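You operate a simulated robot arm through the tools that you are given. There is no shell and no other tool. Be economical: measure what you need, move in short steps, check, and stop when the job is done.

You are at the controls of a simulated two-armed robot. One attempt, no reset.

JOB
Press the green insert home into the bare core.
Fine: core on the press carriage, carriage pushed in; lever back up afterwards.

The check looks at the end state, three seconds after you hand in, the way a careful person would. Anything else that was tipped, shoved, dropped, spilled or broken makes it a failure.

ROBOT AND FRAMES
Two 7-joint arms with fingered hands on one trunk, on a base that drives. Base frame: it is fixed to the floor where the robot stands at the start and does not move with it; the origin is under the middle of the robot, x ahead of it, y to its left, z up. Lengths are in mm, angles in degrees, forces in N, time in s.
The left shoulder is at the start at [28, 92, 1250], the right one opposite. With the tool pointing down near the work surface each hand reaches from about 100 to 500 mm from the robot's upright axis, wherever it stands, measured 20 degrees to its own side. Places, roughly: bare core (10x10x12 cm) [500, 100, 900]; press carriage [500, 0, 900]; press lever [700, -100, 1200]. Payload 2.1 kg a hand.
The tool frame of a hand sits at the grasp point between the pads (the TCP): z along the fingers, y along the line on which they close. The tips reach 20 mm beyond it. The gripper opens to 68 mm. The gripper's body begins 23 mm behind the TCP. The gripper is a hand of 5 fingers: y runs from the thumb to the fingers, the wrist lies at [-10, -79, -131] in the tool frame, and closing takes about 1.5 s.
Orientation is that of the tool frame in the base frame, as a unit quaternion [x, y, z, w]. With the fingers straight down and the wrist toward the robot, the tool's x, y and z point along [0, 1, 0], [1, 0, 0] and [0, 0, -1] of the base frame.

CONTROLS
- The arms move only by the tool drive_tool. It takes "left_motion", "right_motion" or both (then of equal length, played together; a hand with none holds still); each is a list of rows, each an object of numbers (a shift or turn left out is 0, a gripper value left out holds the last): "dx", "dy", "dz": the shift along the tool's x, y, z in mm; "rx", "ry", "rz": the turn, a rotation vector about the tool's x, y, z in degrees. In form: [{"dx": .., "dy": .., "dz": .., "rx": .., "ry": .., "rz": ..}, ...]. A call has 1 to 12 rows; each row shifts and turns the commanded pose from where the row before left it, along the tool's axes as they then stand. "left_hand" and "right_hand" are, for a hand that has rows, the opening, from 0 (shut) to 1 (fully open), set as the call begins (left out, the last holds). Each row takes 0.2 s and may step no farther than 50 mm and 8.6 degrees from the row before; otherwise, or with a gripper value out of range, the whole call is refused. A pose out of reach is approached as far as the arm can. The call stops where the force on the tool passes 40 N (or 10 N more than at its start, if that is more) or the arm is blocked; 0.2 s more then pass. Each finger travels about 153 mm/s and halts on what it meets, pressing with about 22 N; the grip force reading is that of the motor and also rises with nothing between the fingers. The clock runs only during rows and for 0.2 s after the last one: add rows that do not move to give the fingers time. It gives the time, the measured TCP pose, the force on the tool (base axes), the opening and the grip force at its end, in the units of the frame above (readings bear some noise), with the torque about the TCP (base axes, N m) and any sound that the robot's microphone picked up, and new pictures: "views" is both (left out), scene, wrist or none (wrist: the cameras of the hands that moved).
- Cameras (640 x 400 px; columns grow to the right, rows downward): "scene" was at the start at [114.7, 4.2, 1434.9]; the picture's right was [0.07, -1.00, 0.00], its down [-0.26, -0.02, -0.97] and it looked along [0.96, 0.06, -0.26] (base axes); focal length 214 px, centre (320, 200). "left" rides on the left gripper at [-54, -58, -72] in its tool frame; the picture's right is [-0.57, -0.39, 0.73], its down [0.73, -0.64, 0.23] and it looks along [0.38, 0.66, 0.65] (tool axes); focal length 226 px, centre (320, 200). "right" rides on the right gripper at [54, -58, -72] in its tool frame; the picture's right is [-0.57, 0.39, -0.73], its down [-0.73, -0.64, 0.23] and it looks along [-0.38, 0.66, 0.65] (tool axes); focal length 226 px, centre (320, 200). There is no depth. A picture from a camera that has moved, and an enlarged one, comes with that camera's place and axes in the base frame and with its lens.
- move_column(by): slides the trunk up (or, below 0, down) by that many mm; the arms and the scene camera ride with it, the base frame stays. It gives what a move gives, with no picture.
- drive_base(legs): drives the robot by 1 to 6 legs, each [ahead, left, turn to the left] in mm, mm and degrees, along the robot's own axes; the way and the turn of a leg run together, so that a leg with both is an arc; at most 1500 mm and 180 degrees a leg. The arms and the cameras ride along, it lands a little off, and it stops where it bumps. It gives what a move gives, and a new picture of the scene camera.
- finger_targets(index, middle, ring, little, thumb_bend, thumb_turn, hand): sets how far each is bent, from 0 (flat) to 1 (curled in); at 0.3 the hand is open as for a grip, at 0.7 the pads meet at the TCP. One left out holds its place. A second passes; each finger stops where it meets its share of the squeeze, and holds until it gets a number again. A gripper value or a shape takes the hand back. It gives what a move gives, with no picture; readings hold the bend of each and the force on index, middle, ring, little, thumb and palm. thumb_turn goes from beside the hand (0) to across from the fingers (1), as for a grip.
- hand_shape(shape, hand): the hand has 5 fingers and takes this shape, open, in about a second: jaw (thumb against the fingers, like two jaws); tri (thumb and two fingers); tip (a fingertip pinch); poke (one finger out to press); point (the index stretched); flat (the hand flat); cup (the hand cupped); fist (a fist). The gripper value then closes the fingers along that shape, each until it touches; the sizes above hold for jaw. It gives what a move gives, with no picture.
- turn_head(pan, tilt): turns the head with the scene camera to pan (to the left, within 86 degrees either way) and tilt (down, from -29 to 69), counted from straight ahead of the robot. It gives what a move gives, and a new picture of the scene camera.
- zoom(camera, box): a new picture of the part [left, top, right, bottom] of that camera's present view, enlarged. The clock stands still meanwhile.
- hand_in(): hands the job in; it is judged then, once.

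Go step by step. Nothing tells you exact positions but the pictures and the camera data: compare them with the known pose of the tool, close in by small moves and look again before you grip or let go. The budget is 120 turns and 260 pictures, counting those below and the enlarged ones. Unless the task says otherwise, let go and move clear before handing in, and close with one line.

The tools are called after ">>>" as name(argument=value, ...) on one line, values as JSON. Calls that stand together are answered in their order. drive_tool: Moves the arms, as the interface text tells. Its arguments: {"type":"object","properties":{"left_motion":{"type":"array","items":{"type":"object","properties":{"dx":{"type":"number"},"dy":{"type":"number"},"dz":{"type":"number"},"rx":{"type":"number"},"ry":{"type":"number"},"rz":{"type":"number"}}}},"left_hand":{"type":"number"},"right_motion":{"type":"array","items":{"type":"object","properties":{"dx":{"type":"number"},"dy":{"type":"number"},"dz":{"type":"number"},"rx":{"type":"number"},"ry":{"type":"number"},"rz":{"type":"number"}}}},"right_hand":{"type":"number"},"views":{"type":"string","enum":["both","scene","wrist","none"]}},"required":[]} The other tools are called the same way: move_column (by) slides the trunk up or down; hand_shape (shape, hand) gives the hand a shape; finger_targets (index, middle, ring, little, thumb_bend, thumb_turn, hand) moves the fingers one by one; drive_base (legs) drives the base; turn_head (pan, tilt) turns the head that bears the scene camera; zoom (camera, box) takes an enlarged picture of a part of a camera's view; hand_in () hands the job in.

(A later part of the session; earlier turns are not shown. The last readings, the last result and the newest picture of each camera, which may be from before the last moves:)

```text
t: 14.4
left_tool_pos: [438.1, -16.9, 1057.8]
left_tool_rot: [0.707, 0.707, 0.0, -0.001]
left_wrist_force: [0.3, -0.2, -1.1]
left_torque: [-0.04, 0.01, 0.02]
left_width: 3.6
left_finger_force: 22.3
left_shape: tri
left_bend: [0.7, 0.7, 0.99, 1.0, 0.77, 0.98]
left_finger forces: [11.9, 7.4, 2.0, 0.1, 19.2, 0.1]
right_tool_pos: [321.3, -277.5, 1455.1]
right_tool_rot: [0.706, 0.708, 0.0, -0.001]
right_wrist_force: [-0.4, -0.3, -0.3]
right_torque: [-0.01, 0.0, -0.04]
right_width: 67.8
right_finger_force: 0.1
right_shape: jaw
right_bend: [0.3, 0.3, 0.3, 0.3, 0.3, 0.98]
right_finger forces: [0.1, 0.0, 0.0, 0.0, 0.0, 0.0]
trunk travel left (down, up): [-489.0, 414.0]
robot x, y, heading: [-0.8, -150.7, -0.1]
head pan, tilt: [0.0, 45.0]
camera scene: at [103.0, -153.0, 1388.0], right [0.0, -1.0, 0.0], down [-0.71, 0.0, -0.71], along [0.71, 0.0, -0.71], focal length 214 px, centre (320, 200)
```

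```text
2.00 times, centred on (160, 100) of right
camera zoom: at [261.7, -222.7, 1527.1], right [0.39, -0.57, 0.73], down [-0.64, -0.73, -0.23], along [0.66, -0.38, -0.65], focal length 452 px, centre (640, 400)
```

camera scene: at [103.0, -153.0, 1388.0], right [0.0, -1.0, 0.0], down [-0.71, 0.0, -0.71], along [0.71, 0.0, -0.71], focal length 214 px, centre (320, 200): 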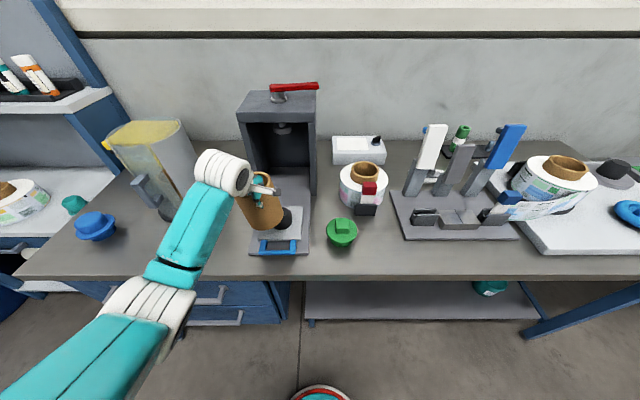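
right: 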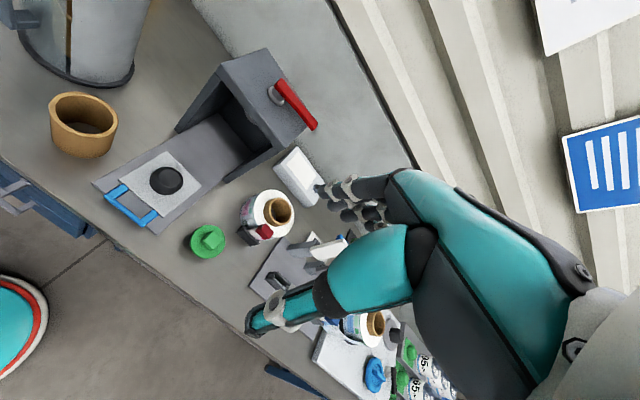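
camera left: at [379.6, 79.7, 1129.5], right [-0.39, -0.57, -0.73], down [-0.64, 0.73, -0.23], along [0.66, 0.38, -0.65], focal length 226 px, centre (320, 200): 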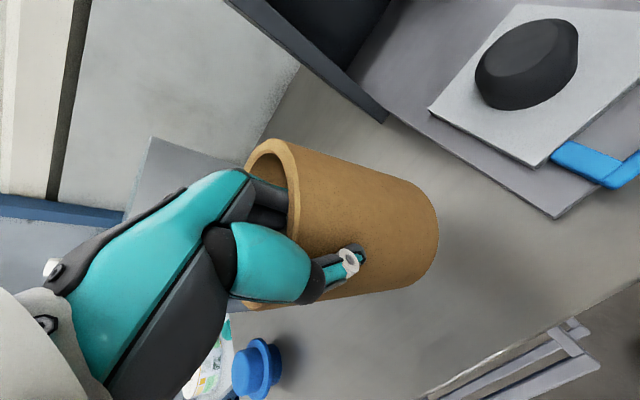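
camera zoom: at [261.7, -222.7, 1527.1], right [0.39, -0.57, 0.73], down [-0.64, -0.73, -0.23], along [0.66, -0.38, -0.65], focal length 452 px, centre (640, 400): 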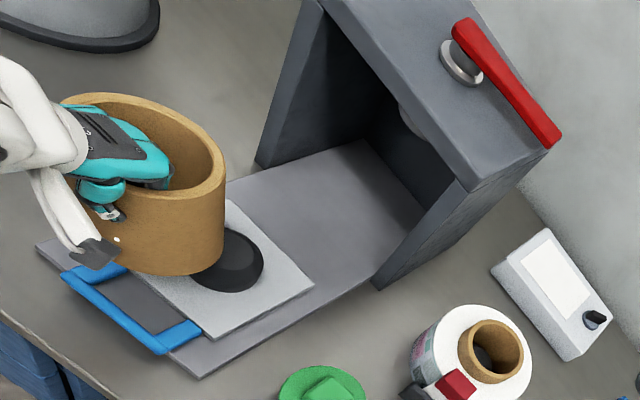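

The carriage plate is centred near (525, −36) with its top at z≈870, and the core leans about 4° with its bottom toward −y. I'll straighten it and move it above the boss while still high.

>>> drive_tool(left_motion=[{"ry": 4.5}, {"dy": 25, "dx": -12}, {"dy": 25, "dx": -12}])

>>> zoom(camera="scene", box=[180, 130, 380, 255])

>>> zoom(camera="right", box=[0, 0, 320, 200])

```text
t: 15.2
left_tool_pos: [488.0, -40.6, 1055.8]
left_tool_rot: [0.706, 0.707, 0.029, -0.028]
left_wrist_force: [0.1, -0.8, -1.1]
left_torque: [-0.05, -0.02, -0.01]
left_width: 3.1
left_finger_force: 21.9
left_shape: tri
left_bend: [0.7, 0.7, 1.0, 1.0, 0.77, 0.98]
left_finger forces: [12.8, 7.2, 0.5, 0.0, 19.3, 0.1]
right_tool_pos: [320.8, -276.6, 1455.9]
right_tool_rot: [0.706, 0.708, -0.001, -0.001]
right_wrist_force: [0.9, 0.6, -0.3]
right_torque: [0.01, 0.0, -0.04]
right_width: 67.8
right_finger_force: 0.0
right_shape: jaw
right_bend: [0.3, 0.3, 0.3, 0.3, 0.3, 0.98]
right_finger forces: [0.0, 0.0, 0.0, 0.0, 0.0, 0.1]
trunk travel left (down, up): [-489.0, 414.0]
robot x, y, heading: [1.1, -150.9, -0.1]
head pan, tilt: [0.0, 45.0]
camera scene: at [103.2, -152.4, 1388.0], right [0.0, -1.0, 0.0], down [-0.71, 0.0, -0.71], along [0.71, 0.0, -0.71], focal length 214 px, centre (320, 200)
camera left: at [429.9, -100.1, 1121.9], right [-0.39, -0.51, -0.77], down [-0.64, 0.75, -0.17], along [0.66, 0.43, -0.61], focal length 226 px, centre (320, 200)
```

scene: 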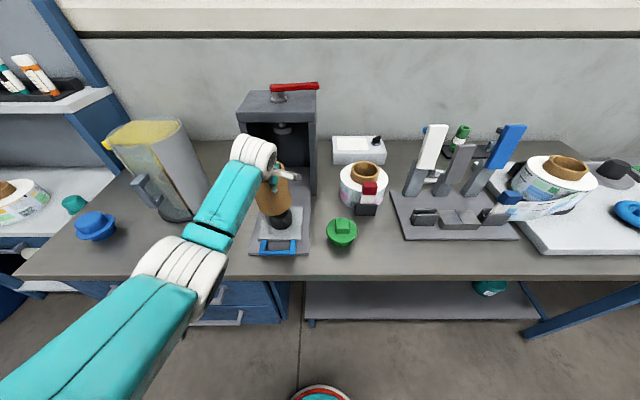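
left: 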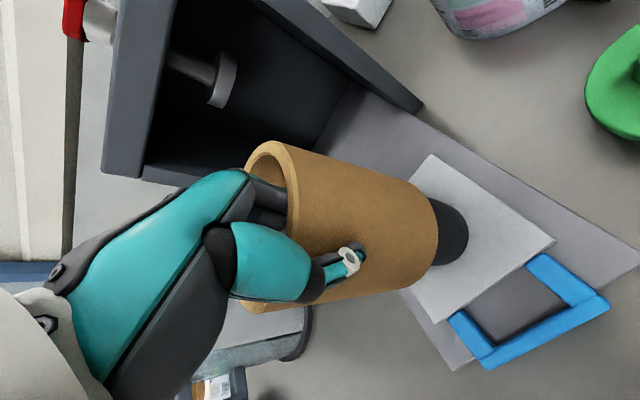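

```text
3.20 times, centred on (280, 192) of scene
camera zoom: at [103.2, -152.4, 1388.0], right [0.0, -1.0, 0.0], down [-0.71, 0.0, -0.71], along [0.71, 0.0, -0.71], focal length 686 px, centre (448, 224)
```

zoom: 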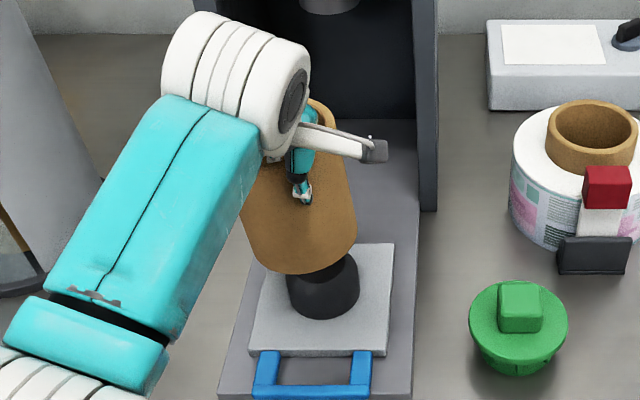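

```text
2.00 times, centred on (160, 100) of right
camera zoom: at [262.0, -222.0, 1527.1], right [0.39, -0.57, 0.73], down [-0.64, -0.73, -0.23], along [0.66, -0.38, -0.65], focal length 452 px, centre (640, 400)
```

zoom: 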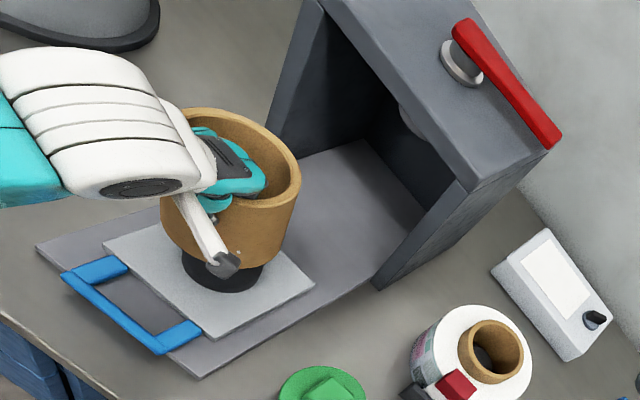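

The core now looks vertical with its bottom at about (526, −21) and the boss at (522, −33). I'll shift about 11 mm to the right and lower partway to check.

>>> drive_tool(left_motion=[{"dx": -11, "dy": -3}, {"dz": 15, "dx": -1.2}, {"dz": 15, "dx": -1.2}])

>>> zoom(camera="scene", box=[220, 150, 340, 225])

>>> zoom(camera="right", box=[0, 0, 240, 150])

```text
t: 16.0
left_tool_pos: [485.7, -53.6, 1025.8]
left_tool_rot: [0.706, 0.707, 0.027, -0.029]
left_wrist_force: [-0.7, 0.1, -0.9]
left_torque: [0.02, 0.08, 0.02]
left_width: 3.3
left_finger_force: 22.3
left_shape: tri
left_bend: [0.7, 0.7, 1.0, 1.0, 0.77, 0.98]
left_finger forces: [13.0, 7.0, 0.9, 0.1, 19.2, 0.0]
right_tool_pos: [320.8, -277.2, 1455.3]
right_tool_rot: [0.706, 0.708, -0.001, -0.001]
right_wrist_force: [-0.5, 0.8, 0.0]
right_torque: [0.0, 0.0, 0.02]
right_width: 67.7
right_finger_force: 0.1
right_shape: jaw
right_bend: [0.3, 0.3, 0.3, 0.3, 0.3, 0.98]
right_finger forces: [0.1, 0.0, 0.0, 0.0, 0.0, 0.1]
trunk travel left (down, up): [-489.0, 414.0]
robot x, y, heading: [2.4, -152.1, 0.1]
head pan, tilt: [0.0, 45.0]
camera scene: at [103.0, -152.2, 1388.0], right [0.0, -1.0, 0.0], down [-0.71, 0.0, -0.71], along [0.71, 0.0, -0.71], focal length 214 px, centre (320, 200)
camera left: at [427.2, -111.8, 1092.3], right [-0.39, -0.51, -0.77], down [-0.64, 0.75, -0.17], along [0.66, 0.43, -0.62], focal length 226 px, centre (320, 200)
```

scene: 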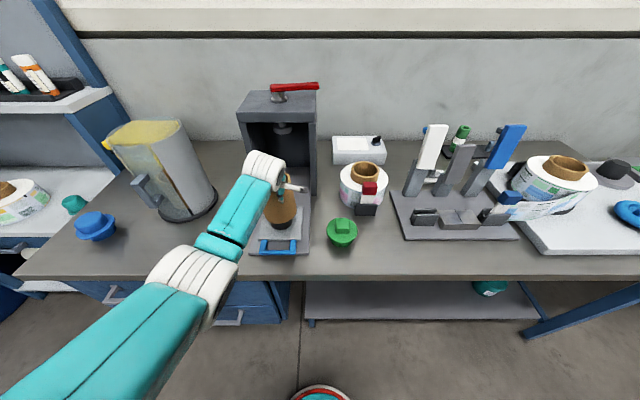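
left: 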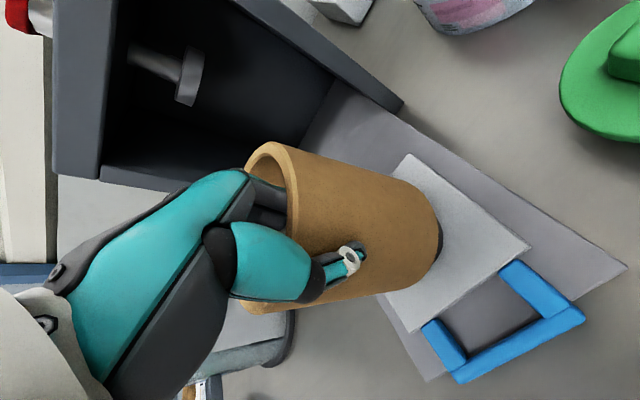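

```text
5.33 times, centred on (280, 188) of scene
camera zoom: at [103.0, -152.2, 1388.0], right [0.0, -1.0, 0.0], down [-0.71, 0.0, -0.71], along [0.71, 0.0, -0.71], focal length 1144 px, centre (533, 267)
```

zoom: 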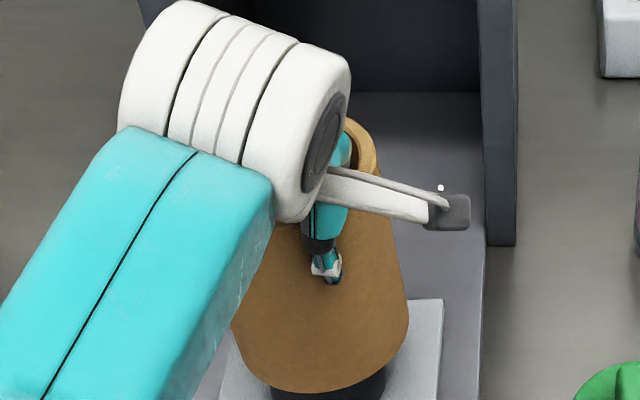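

```text
2.67 times, centred on (120, 75) of right
camera zoom: at [261.8, -221.8, 1527.1], right [0.39, -0.57, 0.73], down [-0.64, -0.73, -0.23], along [0.66, -0.38, -0.65], focal length 603 px, centre (853, 533)
```

zoom: 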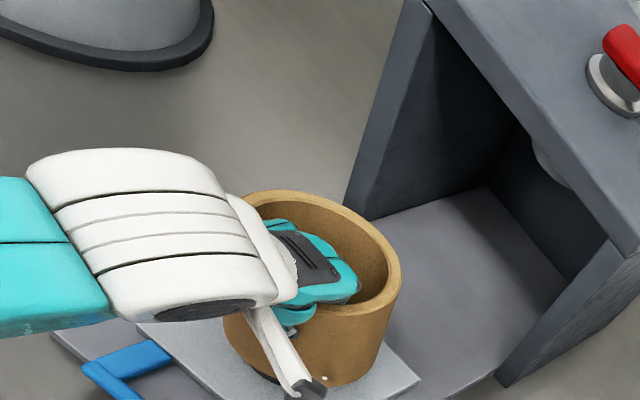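

Aligned within a couple of mm in both axes. I'm lowering over the boss.

>>> drive_tool(left_motion=[{"dz": 8, "dx": -0.6}, {"dz": 8, "dx": -0.6}, {"dz": 8, "dx": -0.6}])

>>> zoom(camera="scene", box=[220, 160, 340, 235])

```text
t: 16.8
left_tool_pos: [485.1, -51.9, 999.2]
left_tool_rot: [0.707, 0.707, 0.027, -0.029]
left_wrist_force: [-0.5, -0.3, -1.1]
left_torque: [-0.05, 0.01, 0.0]
left_width: 3.3
left_finger_force: 22.3
left_shape: tri
left_bend: [0.7, 0.7, 1.0, 1.0, 0.77, 0.97]
left_finger forces: [13.3, 7.1, 0.7, 0.1, 19.1, 0.1]
right_tool_pos: [321.1, -277.7, 1455.9]
right_tool_rot: [0.706, 0.708, 0.0, -0.001]
right_wrist_force: [-0.2, 0.6, -0.3]
right_torque: [0.01, -0.01, 0.03]
right_width: 67.9
right_finger_force: 0.0
right_shape: jaw
right_bend: [0.3, 0.3, 0.3, 0.3, 0.3, 0.98]
right_finger forces: [0.0, 0.1, 0.0, 0.0, 0.0, 0.1]
trunk travel left (down, up): [-489.0, 414.0]
robot x, y, heading: [0.3, -151.2, -0.1]
head pan, tilt: [0.0, 45.0]
camera scene: at [103.0, -152.2, 1388.0], right [0.0, -1.0, 0.0], down [-0.71, 0.0, -0.71], along [0.71, 0.0, -0.71], focal length 214 px, centre (320, 200)
camera left: at [427.2, -111.0, 1067.3], right [-0.39, -0.51, -0.77], down [-0.64, 0.75, -0.17], along [0.66, 0.43, -0.62], focal length 226 px, centre (320, 200)
```

scene: 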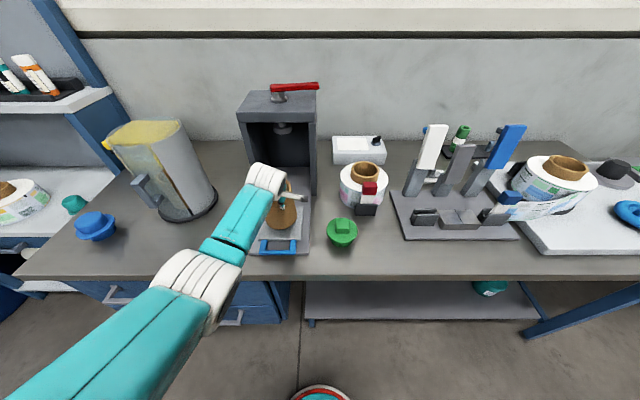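
left: 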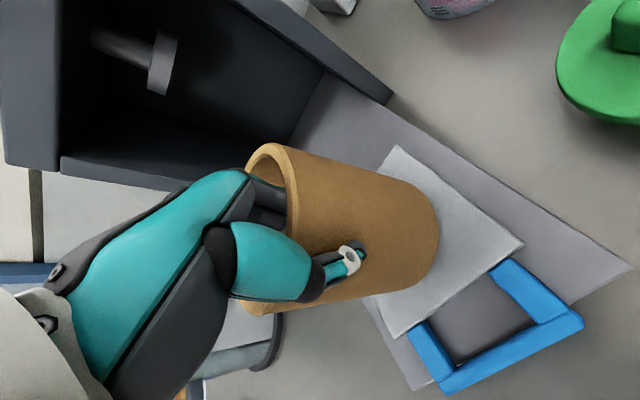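

```text
5.33 times, centred on (280, 198) of scene
camera zoom: at [103.0, -152.2, 1388.0], right [0.0, -1.0, 0.0], down [-0.71, 0.0, -0.71], along [0.71, 0.0, -0.71], focal length 1144 px, centre (533, 213)
```

zoom: 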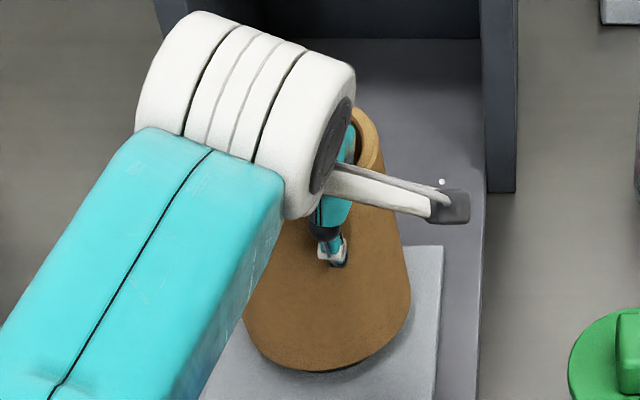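

Still free of contact and well aligned. I continue down to the plate.

>>> drive_tool(left_motion=[{"dz": 6, "dx": -0.5}, {"dz": 6, "dx": -0.5}, {"dz": 6, "dx": -0.5}])

>>> zoom(camera="scene", box=[220, 160, 340, 235])

```text
t: 17.6
left_tool_pos: [484.4, -52.1, 981.7]
left_tool_rot: [0.707, 0.707, 0.028, -0.028]
left_wrist_force: [0.0, 0.4, -1.2]
left_torque: [-0.01, 0.03, -0.03]
left_width: 3.2
left_finger_force: 22.3
left_shape: tri
left_bend: [0.7, 0.7, 1.0, 1.0, 0.77, 0.97]
left_finger forces: [13.5, 7.2, 0.5, 0.0, 19.1, 0.0]
right_tool_pos: [320.2, -278.8, 1455.1]
right_tool_rot: [0.707, 0.708, 0.0, 0.0]
right_wrist_force: [-0.1, -0.3, 0.5]
right_torque: [0.02, 0.01, 0.0]
right_width: 67.7
right_finger_force: 0.1
right_shape: jaw
right_bend: [0.3, 0.3, 0.3, 0.3, 0.3, 0.98]
right_finger forces: [0.0, 0.0, 0.0, 0.0, 0.0, 0.1]
trunk travel left (down, up): [-489.0, 414.0]
robot x, y, heading: [1.2, -151.9, 0.1]
head pan, tilt: [0.0, 45.0]
camera scene: at [103.0, -152.2, 1388.0], right [0.0, -1.0, 0.0], down [-0.71, 0.0, -0.71], along [0.71, 0.0, -0.71], focal length 214 px, centre (320, 200)
camera left: at [425.8, -111.0, 1048.9], right [-0.39, -0.51, -0.77], down [-0.64, 0.75, -0.17], along [0.66, 0.43, -0.62], focal length 226 px, centre (320, 200)
```

scene: 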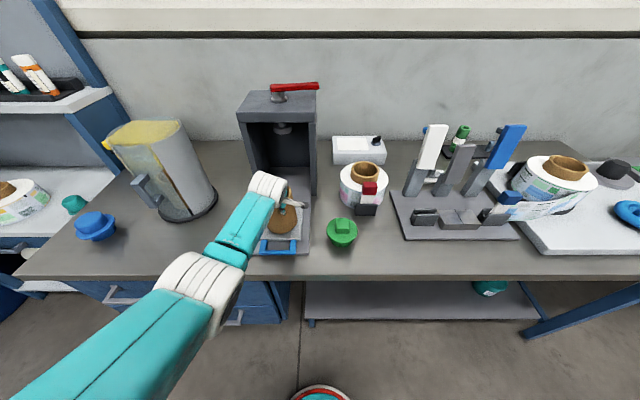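
left: 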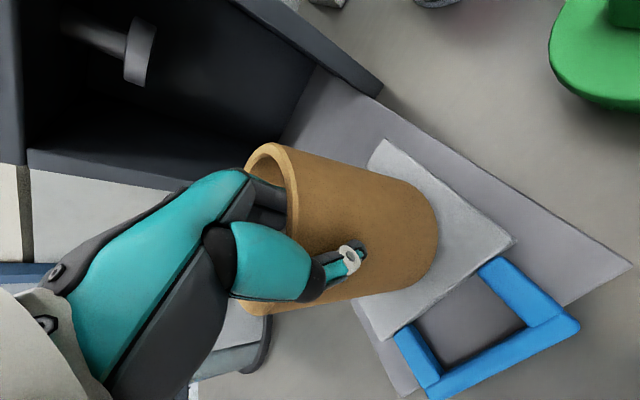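

```text
5.33 times, centred on (280, 198) of scene
camera zoom: at [103.0, -152.2, 1388.0], right [0.0, -1.0, 0.0], down [-0.71, 0.0, -0.71], along [0.71, 0.0, -0.71], focal length 1144 px, centre (533, 213)
```

zoom: 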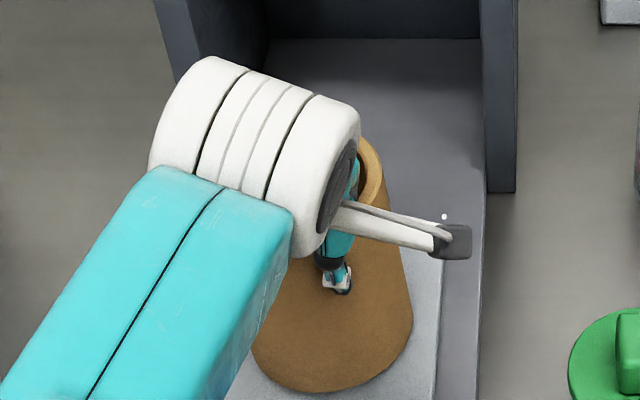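

No contact so far and the core surrounds the boss. I'll use finer steps until it touches.

>>> drive_tool(left_motion=[{"dz": 3, "dx": -0.2}, {"dz": 3, "dx": -0.2}, {"dz": 2, "dx": -0.2}])

>>> zoom(camera="left", box=[240, 120, 540, 320])

```text
t: 18.4
left_tool_pos: [483.8, -52.0, 974.8]
left_tool_rot: [0.706, 0.707, 0.028, -0.027]
left_wrist_force: [1.4, 0.4, 9.2]
left_torque: [0.02, 0.06, 0.0]
left_width: 3.8
left_finger_force: 22.4
left_shape: tri
left_bend: [0.7, 0.7, 1.0, 1.0, 0.77, 0.97]
left_finger forces: [13.9, 9.9, 0.6, 0.0, 20.4, 0.0]
right_tool_pos: [320.8, -278.0, 1455.8]
right_tool_rot: [0.706, 0.708, 0.001, 0.0]
right_wrist_force: [-0.4, -0.1, 0.1]
right_torque: [0.0, 0.0, -0.03]
right_width: 67.6
right_finger_force: 0.1
right_shape: jaw
right_bend: [0.3, 0.3, 0.3, 0.3, 0.3, 0.98]
right_finger forces: [0.1, 0.0, 0.0, 0.0, 0.1, 0.0]
trunk travel left (down, up): [-489.0, 414.0]
robot x, y, heading: [-5.1, -150.1, 0.2]
head pan, tilt: [0.0, 45.0]
camera scene: at [102.3, -152.4, 1388.2], right [0.0, -1.0, 0.0], down [-0.71, 0.0, -0.71], along [0.71, 0.0, -0.71], focal length 214 px, centre (320, 200)
camera left: at [425.9, -111.7, 1042.1], right [-0.39, -0.51, -0.77], down [-0.64, 0.75, -0.17], along [0.66, 0.43, -0.61], focal length 226 px, centre (320, 200)
```

scene: 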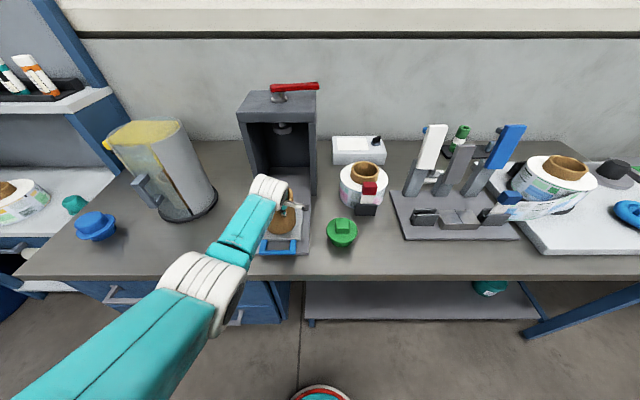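
left: 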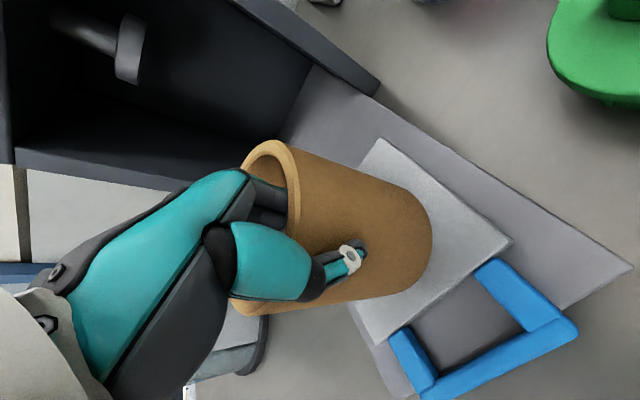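

```text
2.00 times, centred on (390, 220) of left
camera zoom: at [425.9, -111.7, 1042.1], right [-0.39, -0.51, -0.77], down [-0.64, 0.75, -0.17], along [0.66, 0.43, -0.61], focal length 452 px, centre (180, 160)
```

zoom: 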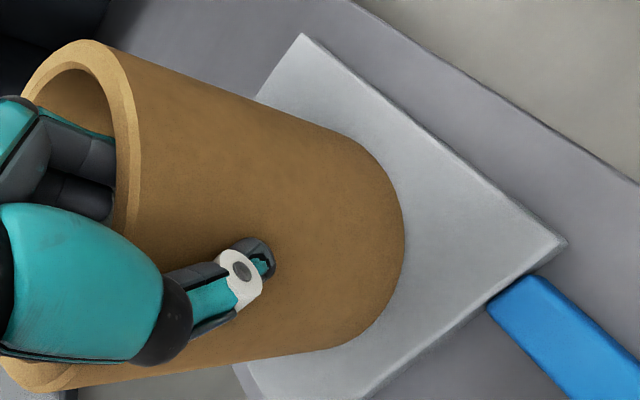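

It is seated on the plate (9 N contact at the expected height). I'll release and rise.

>>> drive_tool(left_motion=[{}, {}, {}, {}, {}, {}, {}], left_hand=1)

>>> drive_tool(left_motion=[{"dz": -20, "dx": 1}, {"dz": -40, "dx": 2}, {"dz": -50}, {"dz": -50, "dy": -30}, {"dy": -50, "ry": -4.5}, {"dy": -40}])

>>> zoom(camera="scene", box=[220, 160, 380, 260])

>>> zoom(camera="right", box=[0, 0, 320, 200])

```text
t: 20.0
left_tool_pos: [484.1, -52.5, 974.3]
left_tool_rot: [0.706, 0.707, 0.027, -0.028]
left_wrist_force: [0.2, -0.2, 0.2]
left_torque: [-0.02, 0.0, 0.05]
left_width: 67.8
left_finger_force: 0.1
left_shape: tri
left_bend: [0.3, 0.3, 0.99, 0.99, 0.3, 0.98]
left_finger forces: [0.1, 0.0, 0.1, 0.0, 0.0, 0.0]
right_tool_pos: [321.9, -276.3, 1456.5]
right_tool_rot: [0.707, 0.708, -0.001, 0.0]
right_wrist_force: [0.2, 0.3, -0.4]
right_torque: [0.0, -0.02, 0.04]
right_width: 67.7
right_finger_force: 0.1
right_shape: jaw
right_bend: [0.3, 0.3, 0.3, 0.3, 0.3, 0.98]
right_finger forces: [0.0, 0.1, 0.0, 0.0, 0.0, 0.0]
trunk travel left (down, up): [-489.0, 414.0]
robot x, y, heading: [-1.5, -149.0, 0.1]
head pan, tilt: [0.0, 45.0]
camera scene: at [102.9, -152.2, 1388.0], right [0.0, -1.0, 0.0], down [-0.71, 0.0, -0.71], along [0.71, 0.0, -0.71], focal length 214 px, centre (320, 200)
camera left: at [426.1, -111.5, 1041.1], right [-0.39, -0.51, -0.77], down [-0.64, 0.75, -0.17], along [0.66, 0.43, -0.62], focal length 226 px, centre (320, 200)
```

scene: 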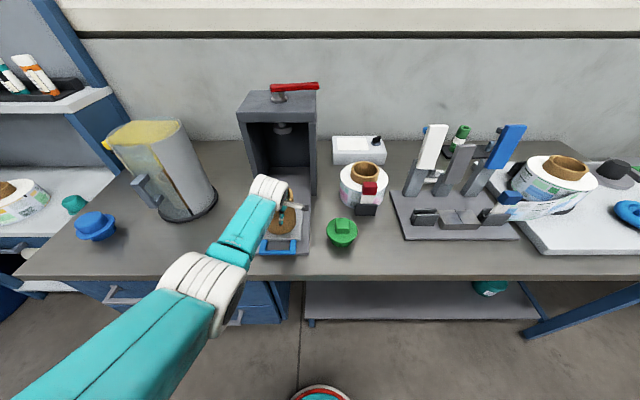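
left: 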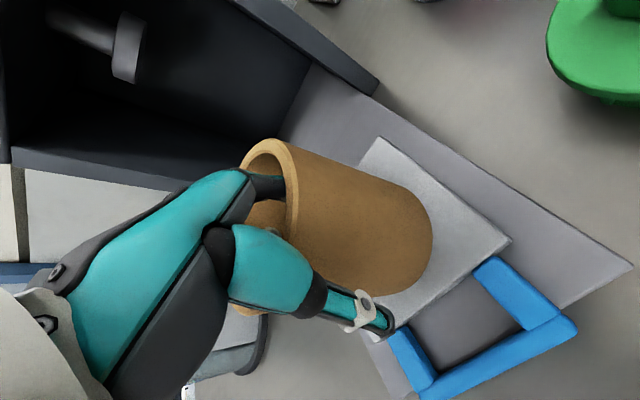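

```text
refused: row 4 steps farther than a row can; nothing moved
```

```text
4.00 times, centred on (300, 210) of scene
camera zoom: at [102.9, -152.2, 1388.0], right [0.0, -1.0, 0.0], down [-0.71, 0.0, -0.71], along [0.71, 0.0, -0.71], focal length 858 px, centre (400, 160)
```

zoom: 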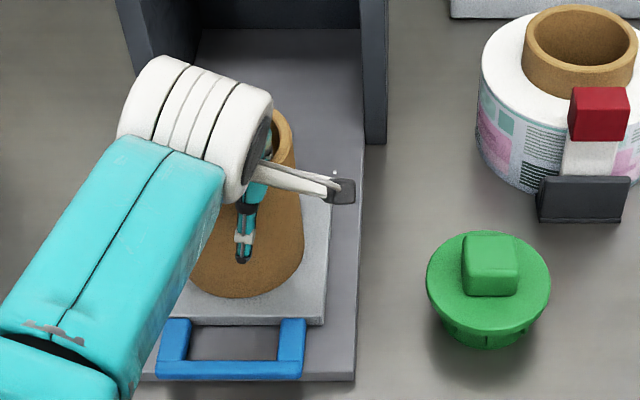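

```text
2.00 times, centred on (160, 100) of right
camera zoom: at [261.7, -221.8, 1527.2], right [0.39, -0.57, 0.73], down [-0.64, -0.73, -0.23], along [0.66, -0.38, -0.65], focal length 452 px, centre (640, 400)
```

zoom: 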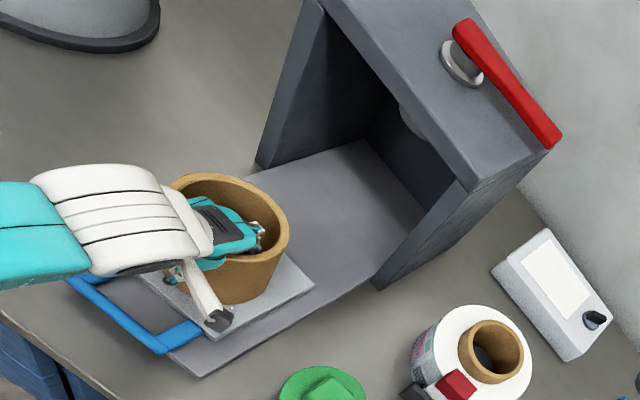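

Released cleanly. I'll raise the hand within the step limits and back it away.

>>> drive_tool(left_motion=[{"dz": -20, "dx": 1}, {"dz": -40, "dx": 2}, {"dz": -45}, {"dz": -45}, {"dy": -45, "ry": -4.5}, {"dy": -45}, {"dy": -20}])

>>> zoom(camera="scene", box=[220, 160, 380, 260])

>>> zoom(camera="right", box=[0, 0, 320, 200])

```text
t: 21.6
left_tool_pos: [371.3, -59.3, 1125.0]
left_tool_rot: [0.707, 0.707, 0.0, -0.001]
left_wrist_force: [-0.6, 0.4, 0.1]
left_torque: [-0.01, 0.02, 0.01]
left_width: 67.7
left_finger_force: 0.0
left_shape: tri
left_bend: [0.3, 0.3, 0.99, 0.99, 0.3, 0.98]
left_finger forces: [0.0, 0.1, 0.0, 0.1, 0.0, 0.1]
right_tool_pos: [320.9, -278.1, 1455.4]
right_tool_rot: [0.707, 0.708, 0.001, -0.001]
right_wrist_force: [0.2, 0.7, -1.4]
right_torque: [-0.01, 0.04, 0.02]
right_width: 67.8
right_finger_force: 0.1
right_shape: jaw
right_bend: [0.3, 0.3, 0.3, 0.3, 0.3, 0.98]
right_finger forces: [0.0, 0.0, 0.0, 0.1, 0.0, 0.1]
trunk travel left (down, up): [-489.0, 414.0]
robot x, y, heading: [-1.8, -151.0, 0.2]
head pan, tilt: [0.0, 45.0]
camera scene: at [102.7, -152.9, 1388.0], right [0.0, -1.0, 0.0], down [-0.71, 0.0, -0.71], along [0.71, 0.0, -0.71], focal length 214 px, centre (320, 200)
camera left: at [313.1, -114.0, 1196.6], right [-0.39, -0.57, -0.73], down [-0.64, 0.73, -0.23], along [0.66, 0.38, -0.65], focal length 226 px, centre (320, 200)
```

scene: 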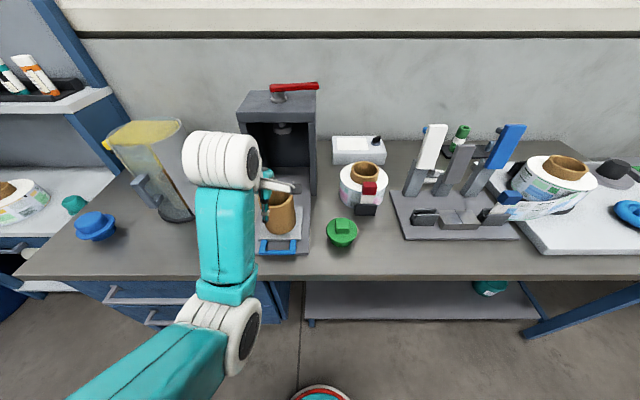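
left: 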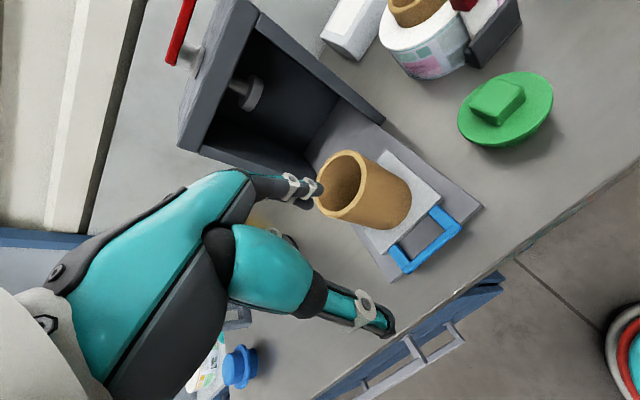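

```text
4.00 times, centred on (300, 210) of scene
camera zoom: at [102.7, -152.9, 1388.0], right [0.0, -1.0, 0.0], down [-0.71, 0.0, -0.71], along [0.71, 0.0, -0.71], focal length 858 px, centre (400, 160)
```

zoom: 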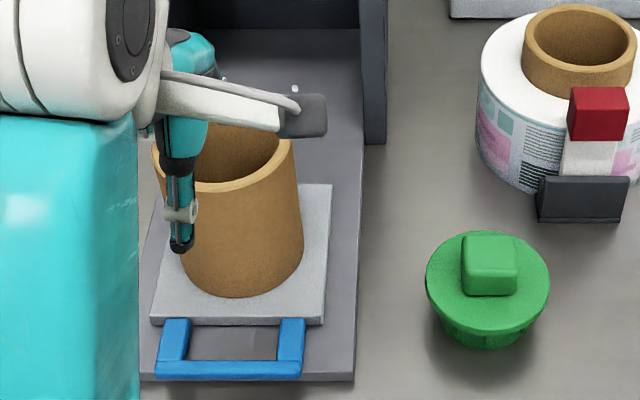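

```text
2.00 times, centred on (160, 100) of right
camera zoom: at [261.5, -222.6, 1527.2], right [0.39, -0.57, 0.73], down [-0.64, -0.73, -0.23], along [0.66, -0.38, -0.65], focal length 452 px, centre (640, 400)
```

zoom: 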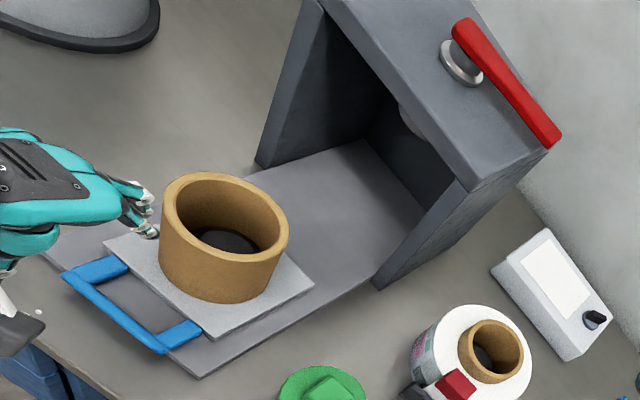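

The core stands upright around the boss. Next I park the left hand away, set the right hand to tri, and drive forward 50 mm for reach (the table front is at about x=350).

>>> drive_tool(left_motion=[{"dz": -45}, {"dz": -45}, {"dz": -45}, {"dx": 45}, {"dx": 45}, {"dx": 45}, {"dx": 45}], views="none")

>>> hand_shape(shape="tri", hand="right")

>>> drive_base(legs=[[50, 0, 0]])

>>> drive_tool(right_motion=[{"dz": 50}, {"dz": 50}, {"dz": 50}, {"dz": 50}, {"dz": 50}, {"dz": 50}, {"dz": 50}, {"dx": 30, "dy": 25}, {"dx": 30, "dy": 20}])

>>> zoom(camera="scene", box=[260, 180, 420, 280])

```text
t: 23.2
left_tool_pos: [415.7, 122.9, 1238.5]
left_tool_rot: [0.707, 0.707, 0.001, 0.0]
left_wrist_force: [0.5, -0.2, 0.4]
left_torque: [-0.02, -0.03, -0.03]
left_width: 67.8
left_finger_force: 0.0
left_shape: tri
left_bend: [0.3, 0.3, 0.99, 0.99, 0.3, 0.98]
left_finger forces: [0.0, 0.1, 0.0, 0.0, 0.0, 0.0]
left hand out of reach, approached as far as the arm can: row 1, 2, 3
right_tool_pos: [320.2, -276.6, 1455.9]
right_tool_rot: [0.706, 0.708, 0.0, 0.0]
right_wrist_force: [0.4, 0.3, 0.4]
right_torque: [-0.01, 0.01, 0.01]
right_width: 67.7
right_finger_force: 0.1
right_shape: jaw
right_bend: [0.3, 0.3, 0.3, 0.3, 0.3, 0.98]
right_finger forces: [0.1, 0.0, 0.1, 0.0, 0.0, 0.0]
trunk travel left (down, up): [-489.0, 414.0]
robot x, y, heading: [-1.9, -152.7, 0.0]
head pan, tilt: [0.0, 45.0]
```

```text
t: 24.1
left_tool_pos: [414.7, 121.1, 1238.2]
left_tool_rot: [0.707, 0.707, -0.001, 0.0]
left_wrist_force: [0.4, 0.2, -0.2]
left_torque: [0.02, -0.02, -0.01]
left_width: 68.0
left_finger_force: 0.1
left_shape: tri
left_bend: [0.3, 0.3, 0.99, 0.99, 0.3, 0.98]
left_finger forces: [0.0, 0.1, 0.0, 0.0, 0.1, 0.0]
right_tool_pos: [320.2, -277.7, 1454.9]
right_tool_rot: [0.706, 0.708, 0.0, 0.0]
right_wrist_force: [0.1, 0.2, 0.3]
right_torque: [0.01, -0.01, 0.0]
right_width: 67.7
right_finger_force: 0.1
right_shape: tri
right_bend: [0.3, 0.3, 0.99, 0.99, 0.3, 0.98]
right_finger forces: [0.0, 0.1, 0.1, 0.1, 0.0, 0.0]
trunk travel left (down, up): [-489.0, 414.0]
robot x, y, heading: [2.0, -148.4, 0.2]
head pan, tilt: [0.0, 45.0]
```

```text
t: 25.1
left_tool_pos: [467.0, 121.7, 1238.6]
left_tool_rot: [0.707, 0.707, 0.0, -0.001]
left_wrist_force: [-0.3, -0.2, 1.1]
left_torque: [0.0, 0.0, -0.01]
left_width: 67.9
left_finger_force: 0.0
left_shape: tri
left_bend: [0.3, 0.3, 0.99, 0.99, 0.3, 0.98]
left_finger forces: [0.0, 0.1, 0.0, 0.0, 0.1, 0.0]
right_tool_pos: [371.7, -275.5, 1455.7]
right_tool_rot: [0.706, 0.708, -0.001, 0.0]
right_wrist_force: [0.5, -0.3, 0.5]
right_torque: [0.0, -0.02, 0.03]
right_width: 67.9
right_finger_force: 0.0
right_shape: tri
right_bend: [0.3, 0.3, 0.99, 0.99, 0.3, 0.98]
right_finger forces: [0.0, 0.0, 0.0, 0.0, 0.1, 0.1]
trunk travel left (down, up): [-489.0, 414.0]
robot x, y, heading: [52.7, -149.4, -0.0]
head pan, tilt: [0.0, 45.0]
camera scene: at [154.2, -152.1, 1387.9], right [0.0, -1.0, 0.0], down [-0.71, 0.0, -0.71], along [0.71, 0.0, -0.71], focal length 214 px, centre (320, 200)
```

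scene: 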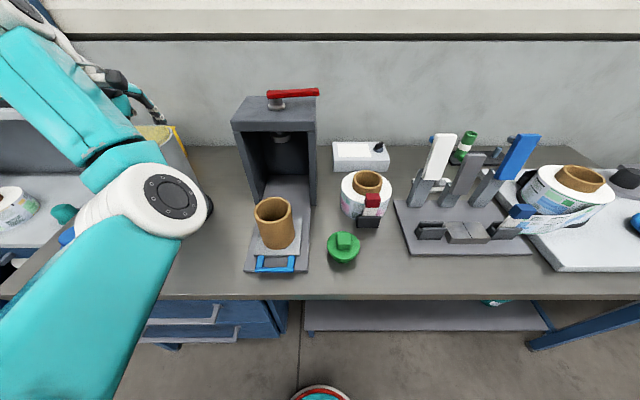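

```text
t: 27.1
left_tool_pos: [466.4, 122.0, 1239.3]
left_tool_rot: [0.707, 0.708, -0.001, -0.001]
left_wrist_force: [0.2, -0.4, -0.6]
left_torque: [0.0, 0.05, 0.0]
left_width: 67.9
left_finger_force: 0.1
left_shape: tri
left_bend: [0.3, 0.3, 0.99, 0.99, 0.3, 0.98]
left_finger forces: [0.0, 0.1, 0.0, 0.0, 0.0, 0.0]
right_tool_pos: [417.1, -215.2, 1104.3]
right_tool_rot: [0.706, 0.708, 0.0, 0.0]
right_wrist_force: [0.6, 0.2, 0.1]
right_torque: [0.01, 0.01, -0.04]
right_width: 67.7
right_finger_force: 0.1
right_shape: tri
right_bend: [0.3, 0.3, 0.99, 0.99, 0.3, 0.98]
right_finger forces: [0.0, 0.0, 0.1, 0.1, 0.0, 0.0]
trunk travel left (down, up): [-489.0, 414.0]
robot x, y, heading: [52.4, -150.2, -0.2]
head pan, tilt: [0.0, 45.0]
camera scene: at [153.5, -151.8, 1388.0], right [0.0, -1.0, 0.0], down [-0.71, 0.0, -0.71], along [0.71, 0.0, -0.71], focal length 214 px, centre (320, 200)
camera right: at [358.1, -161.1, 1175.7], right [0.39, -0.57, 0.73], down [-0.64, -0.73, -0.23], along [0.66, -0.38, -0.65], focal length 226 px, centre (320, 200)
```

scene: 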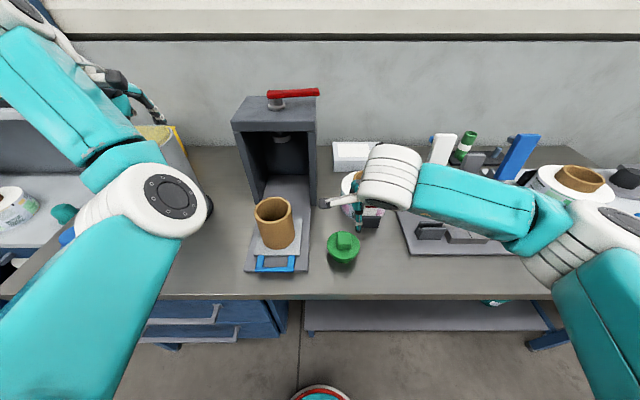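
right: 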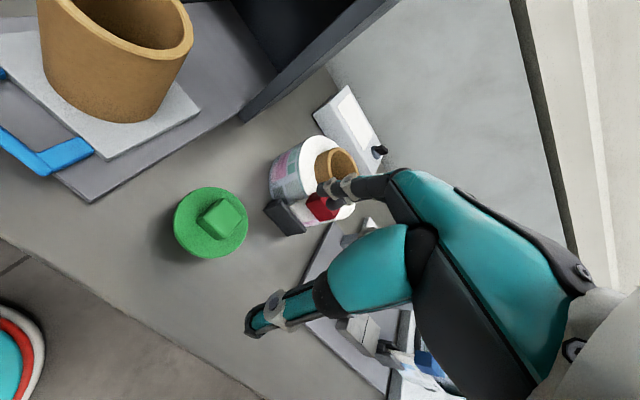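

```text
4.00 times, centred on (340, 230) of scene
camera zoom: at [153.5, -151.8, 1388.0], right [0.0, -1.0, 0.0], down [-0.71, 0.0, -0.71], along [0.71, 0.0, -0.71], focal length 858 px, centre (240, 80)
```

zoom: 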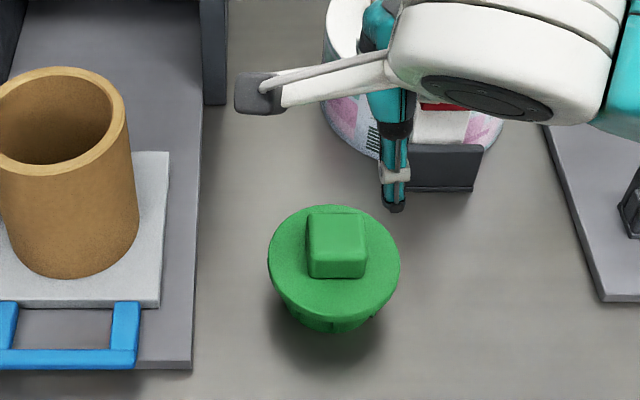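

The insert's handle is centred near (470, −211), flange z≈900, handle top about 928. I'll move the right hand above it.

>>> drive_tool(right_motion=[{"dy": 26, "dx": 2, "dz": 40}, {"dy": 26, "dx": 2, "dz": 40}, {"dz": 45}])

>>> zoom(camera="scene", box=[280, 190, 400, 265])

>>> zoom(camera="right", box=[130, 110, 450, 310])

```text
t: 27.9
left_tool_pos: [467.0, 120.5, 1237.4]
left_tool_rot: [0.707, 0.707, -0.001, 0.0]
left_wrist_force: [0.0, -0.3, 0.0]
left_torque: [-0.03, -0.01, -0.04]
left_width: 67.8
left_finger_force: 0.0
left_shape: tri
left_bend: [0.3, 0.3, 0.99, 0.99, 0.3, 0.98]
left_finger forces: [0.0, 0.0, 0.1, 0.0, 0.0, 0.0]
right_tool_pos: [468.5, -214.2, 979.3]
right_tool_rot: [0.707, 0.708, 0.0, 0.0]
right_wrist_force: [0.1, 0.1, -0.3]
right_torque: [-0.01, 0.0, 0.0]
right_width: 67.7
right_finger_force: 0.2
right_shape: tri
right_bend: [0.3, 0.3, 0.99, 0.99, 0.3, 0.98]
right_finger forces: [0.1, 0.0, 0.1, 0.0, 0.0, 0.0]
trunk travel left (down, up): [-489.0, 414.0]
robot x, y, heading: [49.5, -151.3, -0.0]
head pan, tilt: [0.0, 45.0]
camera scene: at [153.3, -152.1, 1388.0], right [0.0, -1.0, 0.0], down [-0.71, 0.0, -0.71], along [0.71, 0.0, -0.71], focal length 214 px, centre (320, 200)
camera right: at [408.5, -159.1, 1050.9], right [0.39, -0.57, 0.73], down [-0.64, -0.73, -0.23], along [0.66, -0.38, -0.65], focal length 226 px, centre (320, 200)
```

scene: 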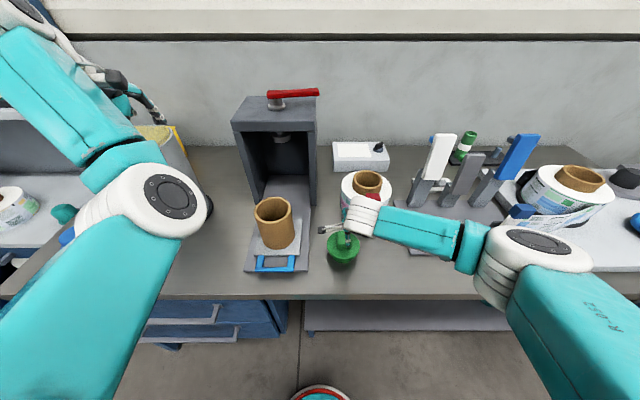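
right: 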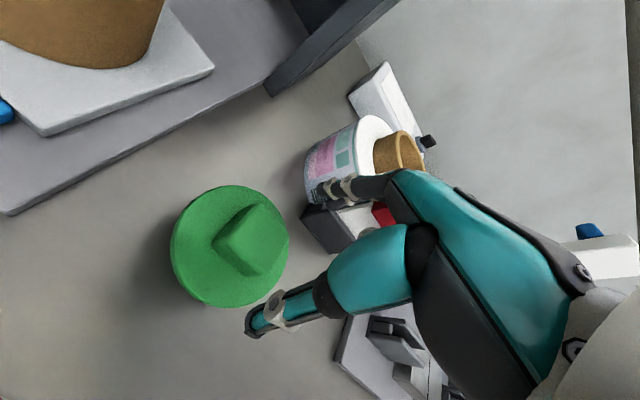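

```text
5.33 times, centred on (340, 228) of scene
camera zoom: at [153.3, -152.1, 1388.0], right [0.0, -1.0, 0.0], down [-0.71, 0.0, -0.71], along [0.71, 0.0, -0.71], focal length 1144 px, centre (213, 53)
```

zoom: 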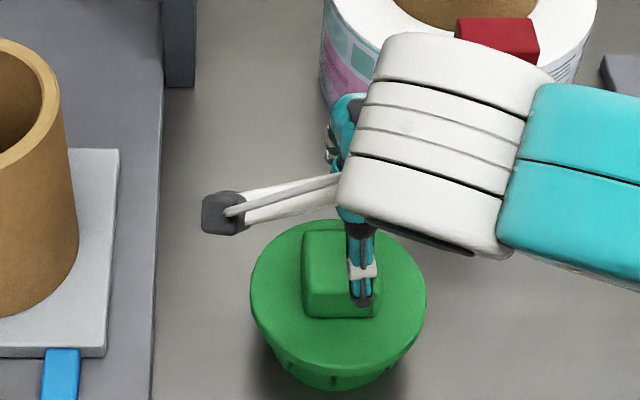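

```text
2.00 times, centred on (290, 210) of right
camera zoom: at [408.5, -159.1, 1050.9], right [0.39, -0.57, 0.73], down [-0.64, -0.73, -0.23], along [0.66, -0.38, -0.65], focal length 452 px, centre (380, 180)
```

zoom: 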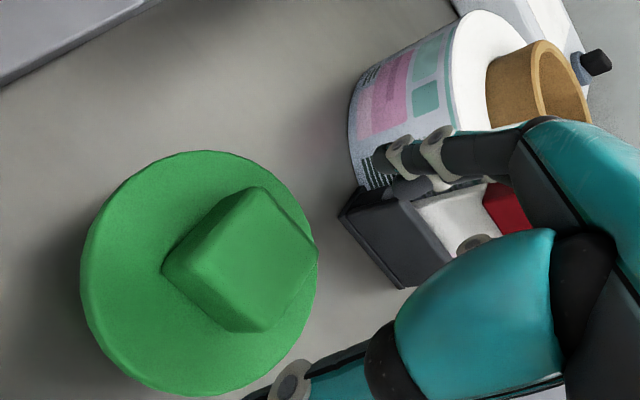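

Nearly centred; I make a 3 mm correction and go down so the fingers straddle the handle.

>>> drive_tool(right_motion=[{"dy": 2.5, "dx": 3, "dz": 15}, {"dz": 15}, {"dz": 15}])

>>> zoom(camera="scene", box=[280, 190, 400, 265])

>>> zoom(camera="right", box=[130, 150, 450, 350])

```text
t: 28.6
left_tool_pos: [466.2, 122.1, 1237.3]
left_tool_rot: [0.707, 0.707, -0.001, 0.0]
left_wrist_force: [0.1, 0.0, 0.5]
left_torque: [0.04, -0.01, 0.04]
left_width: 67.9
left_finger_force: 0.0
left_shape: tri
left_bend: [0.3, 0.3, 0.99, 0.99, 0.3, 0.98]
left_finger forces: [0.0, 0.0, 0.1, 0.0, 0.1, 0.0]
right_tool_pos: [470.5, -210.1, 934.3]
right_tool_rot: [0.707, 0.707, 0.001, -0.001]
right_wrist_force: [-0.3, 0.0, 0.1]
right_torque: [0.02, -0.04, -0.01]
right_width: 67.9
right_finger_force: 0.0
right_shape: tri
right_bend: [0.3, 0.3, 0.99, 0.99, 0.3, 0.98]
right_finger forces: [0.0, 0.0, 0.1, 0.0, 0.1, 0.0]
trunk travel left (down, up): [-489.0, 414.0]
robot x, y, heading: [51.5, -152.0, 0.2]
head pan, tilt: [0.0, 45.0]
camera scene: at [153.3, -152.1, 1388.0], right [0.0, -1.0, 0.0], down [-0.71, 0.0, -0.71], along [0.71, 0.0, -0.71], focal length 214 px, centre (320, 200)
camera right: at [410.9, -155.4, 1006.3], right [0.39, -0.57, 0.73], down [-0.64, -0.73, -0.23], along [0.66, -0.38, -0.65], focal length 226 px, centre (320, 200)
```

scene: 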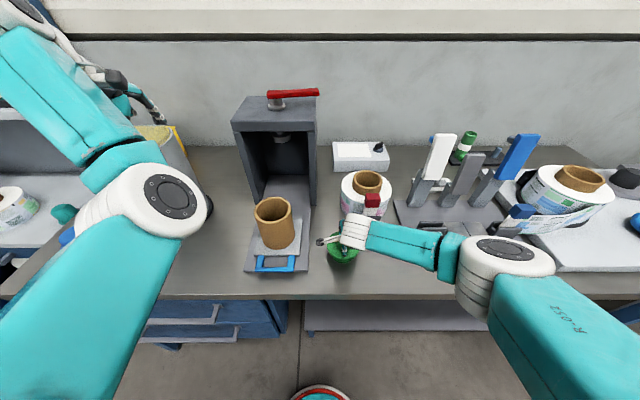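
right: 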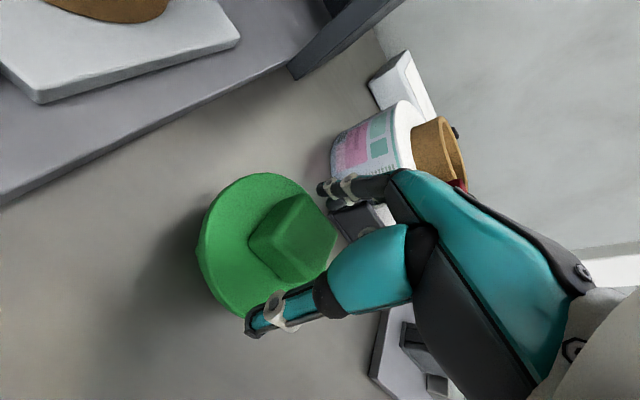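

```text
5.33 times, centred on (340, 228) of scene
camera zoom: at [153.3, -152.1, 1388.0], right [0.0, -1.0, 0.0], down [-0.71, 0.0, -0.71], along [0.71, 0.0, -0.71], focal length 1144 px, centre (213, 53)
```

zoom: 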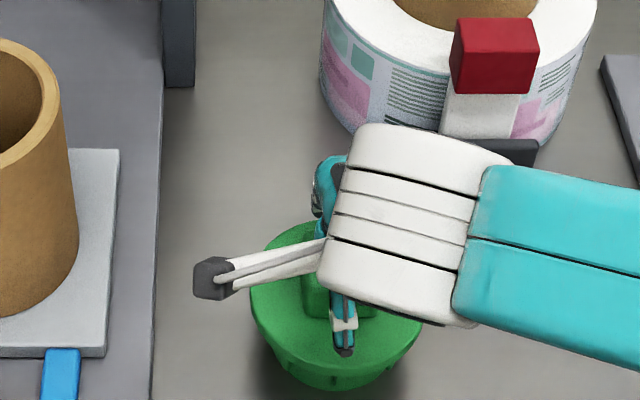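

```text
2.00 times, centred on (290, 250) of right
camera zoom: at [410.9, -155.4, 1006.3], right [0.39, -0.57, 0.73], down [-0.64, -0.73, -0.23], along [0.66, -0.38, -0.65], focal length 452 px, centre (380, 100)
```

zoom: 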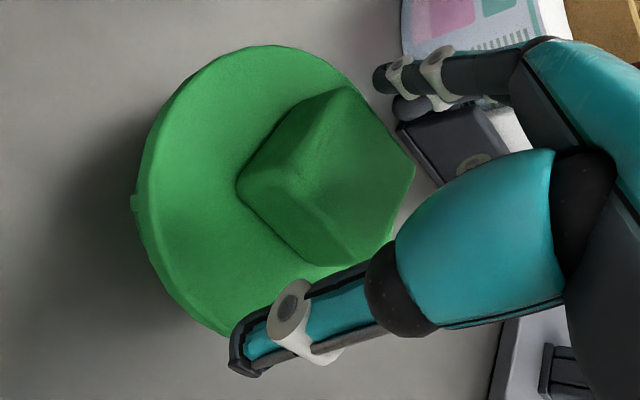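

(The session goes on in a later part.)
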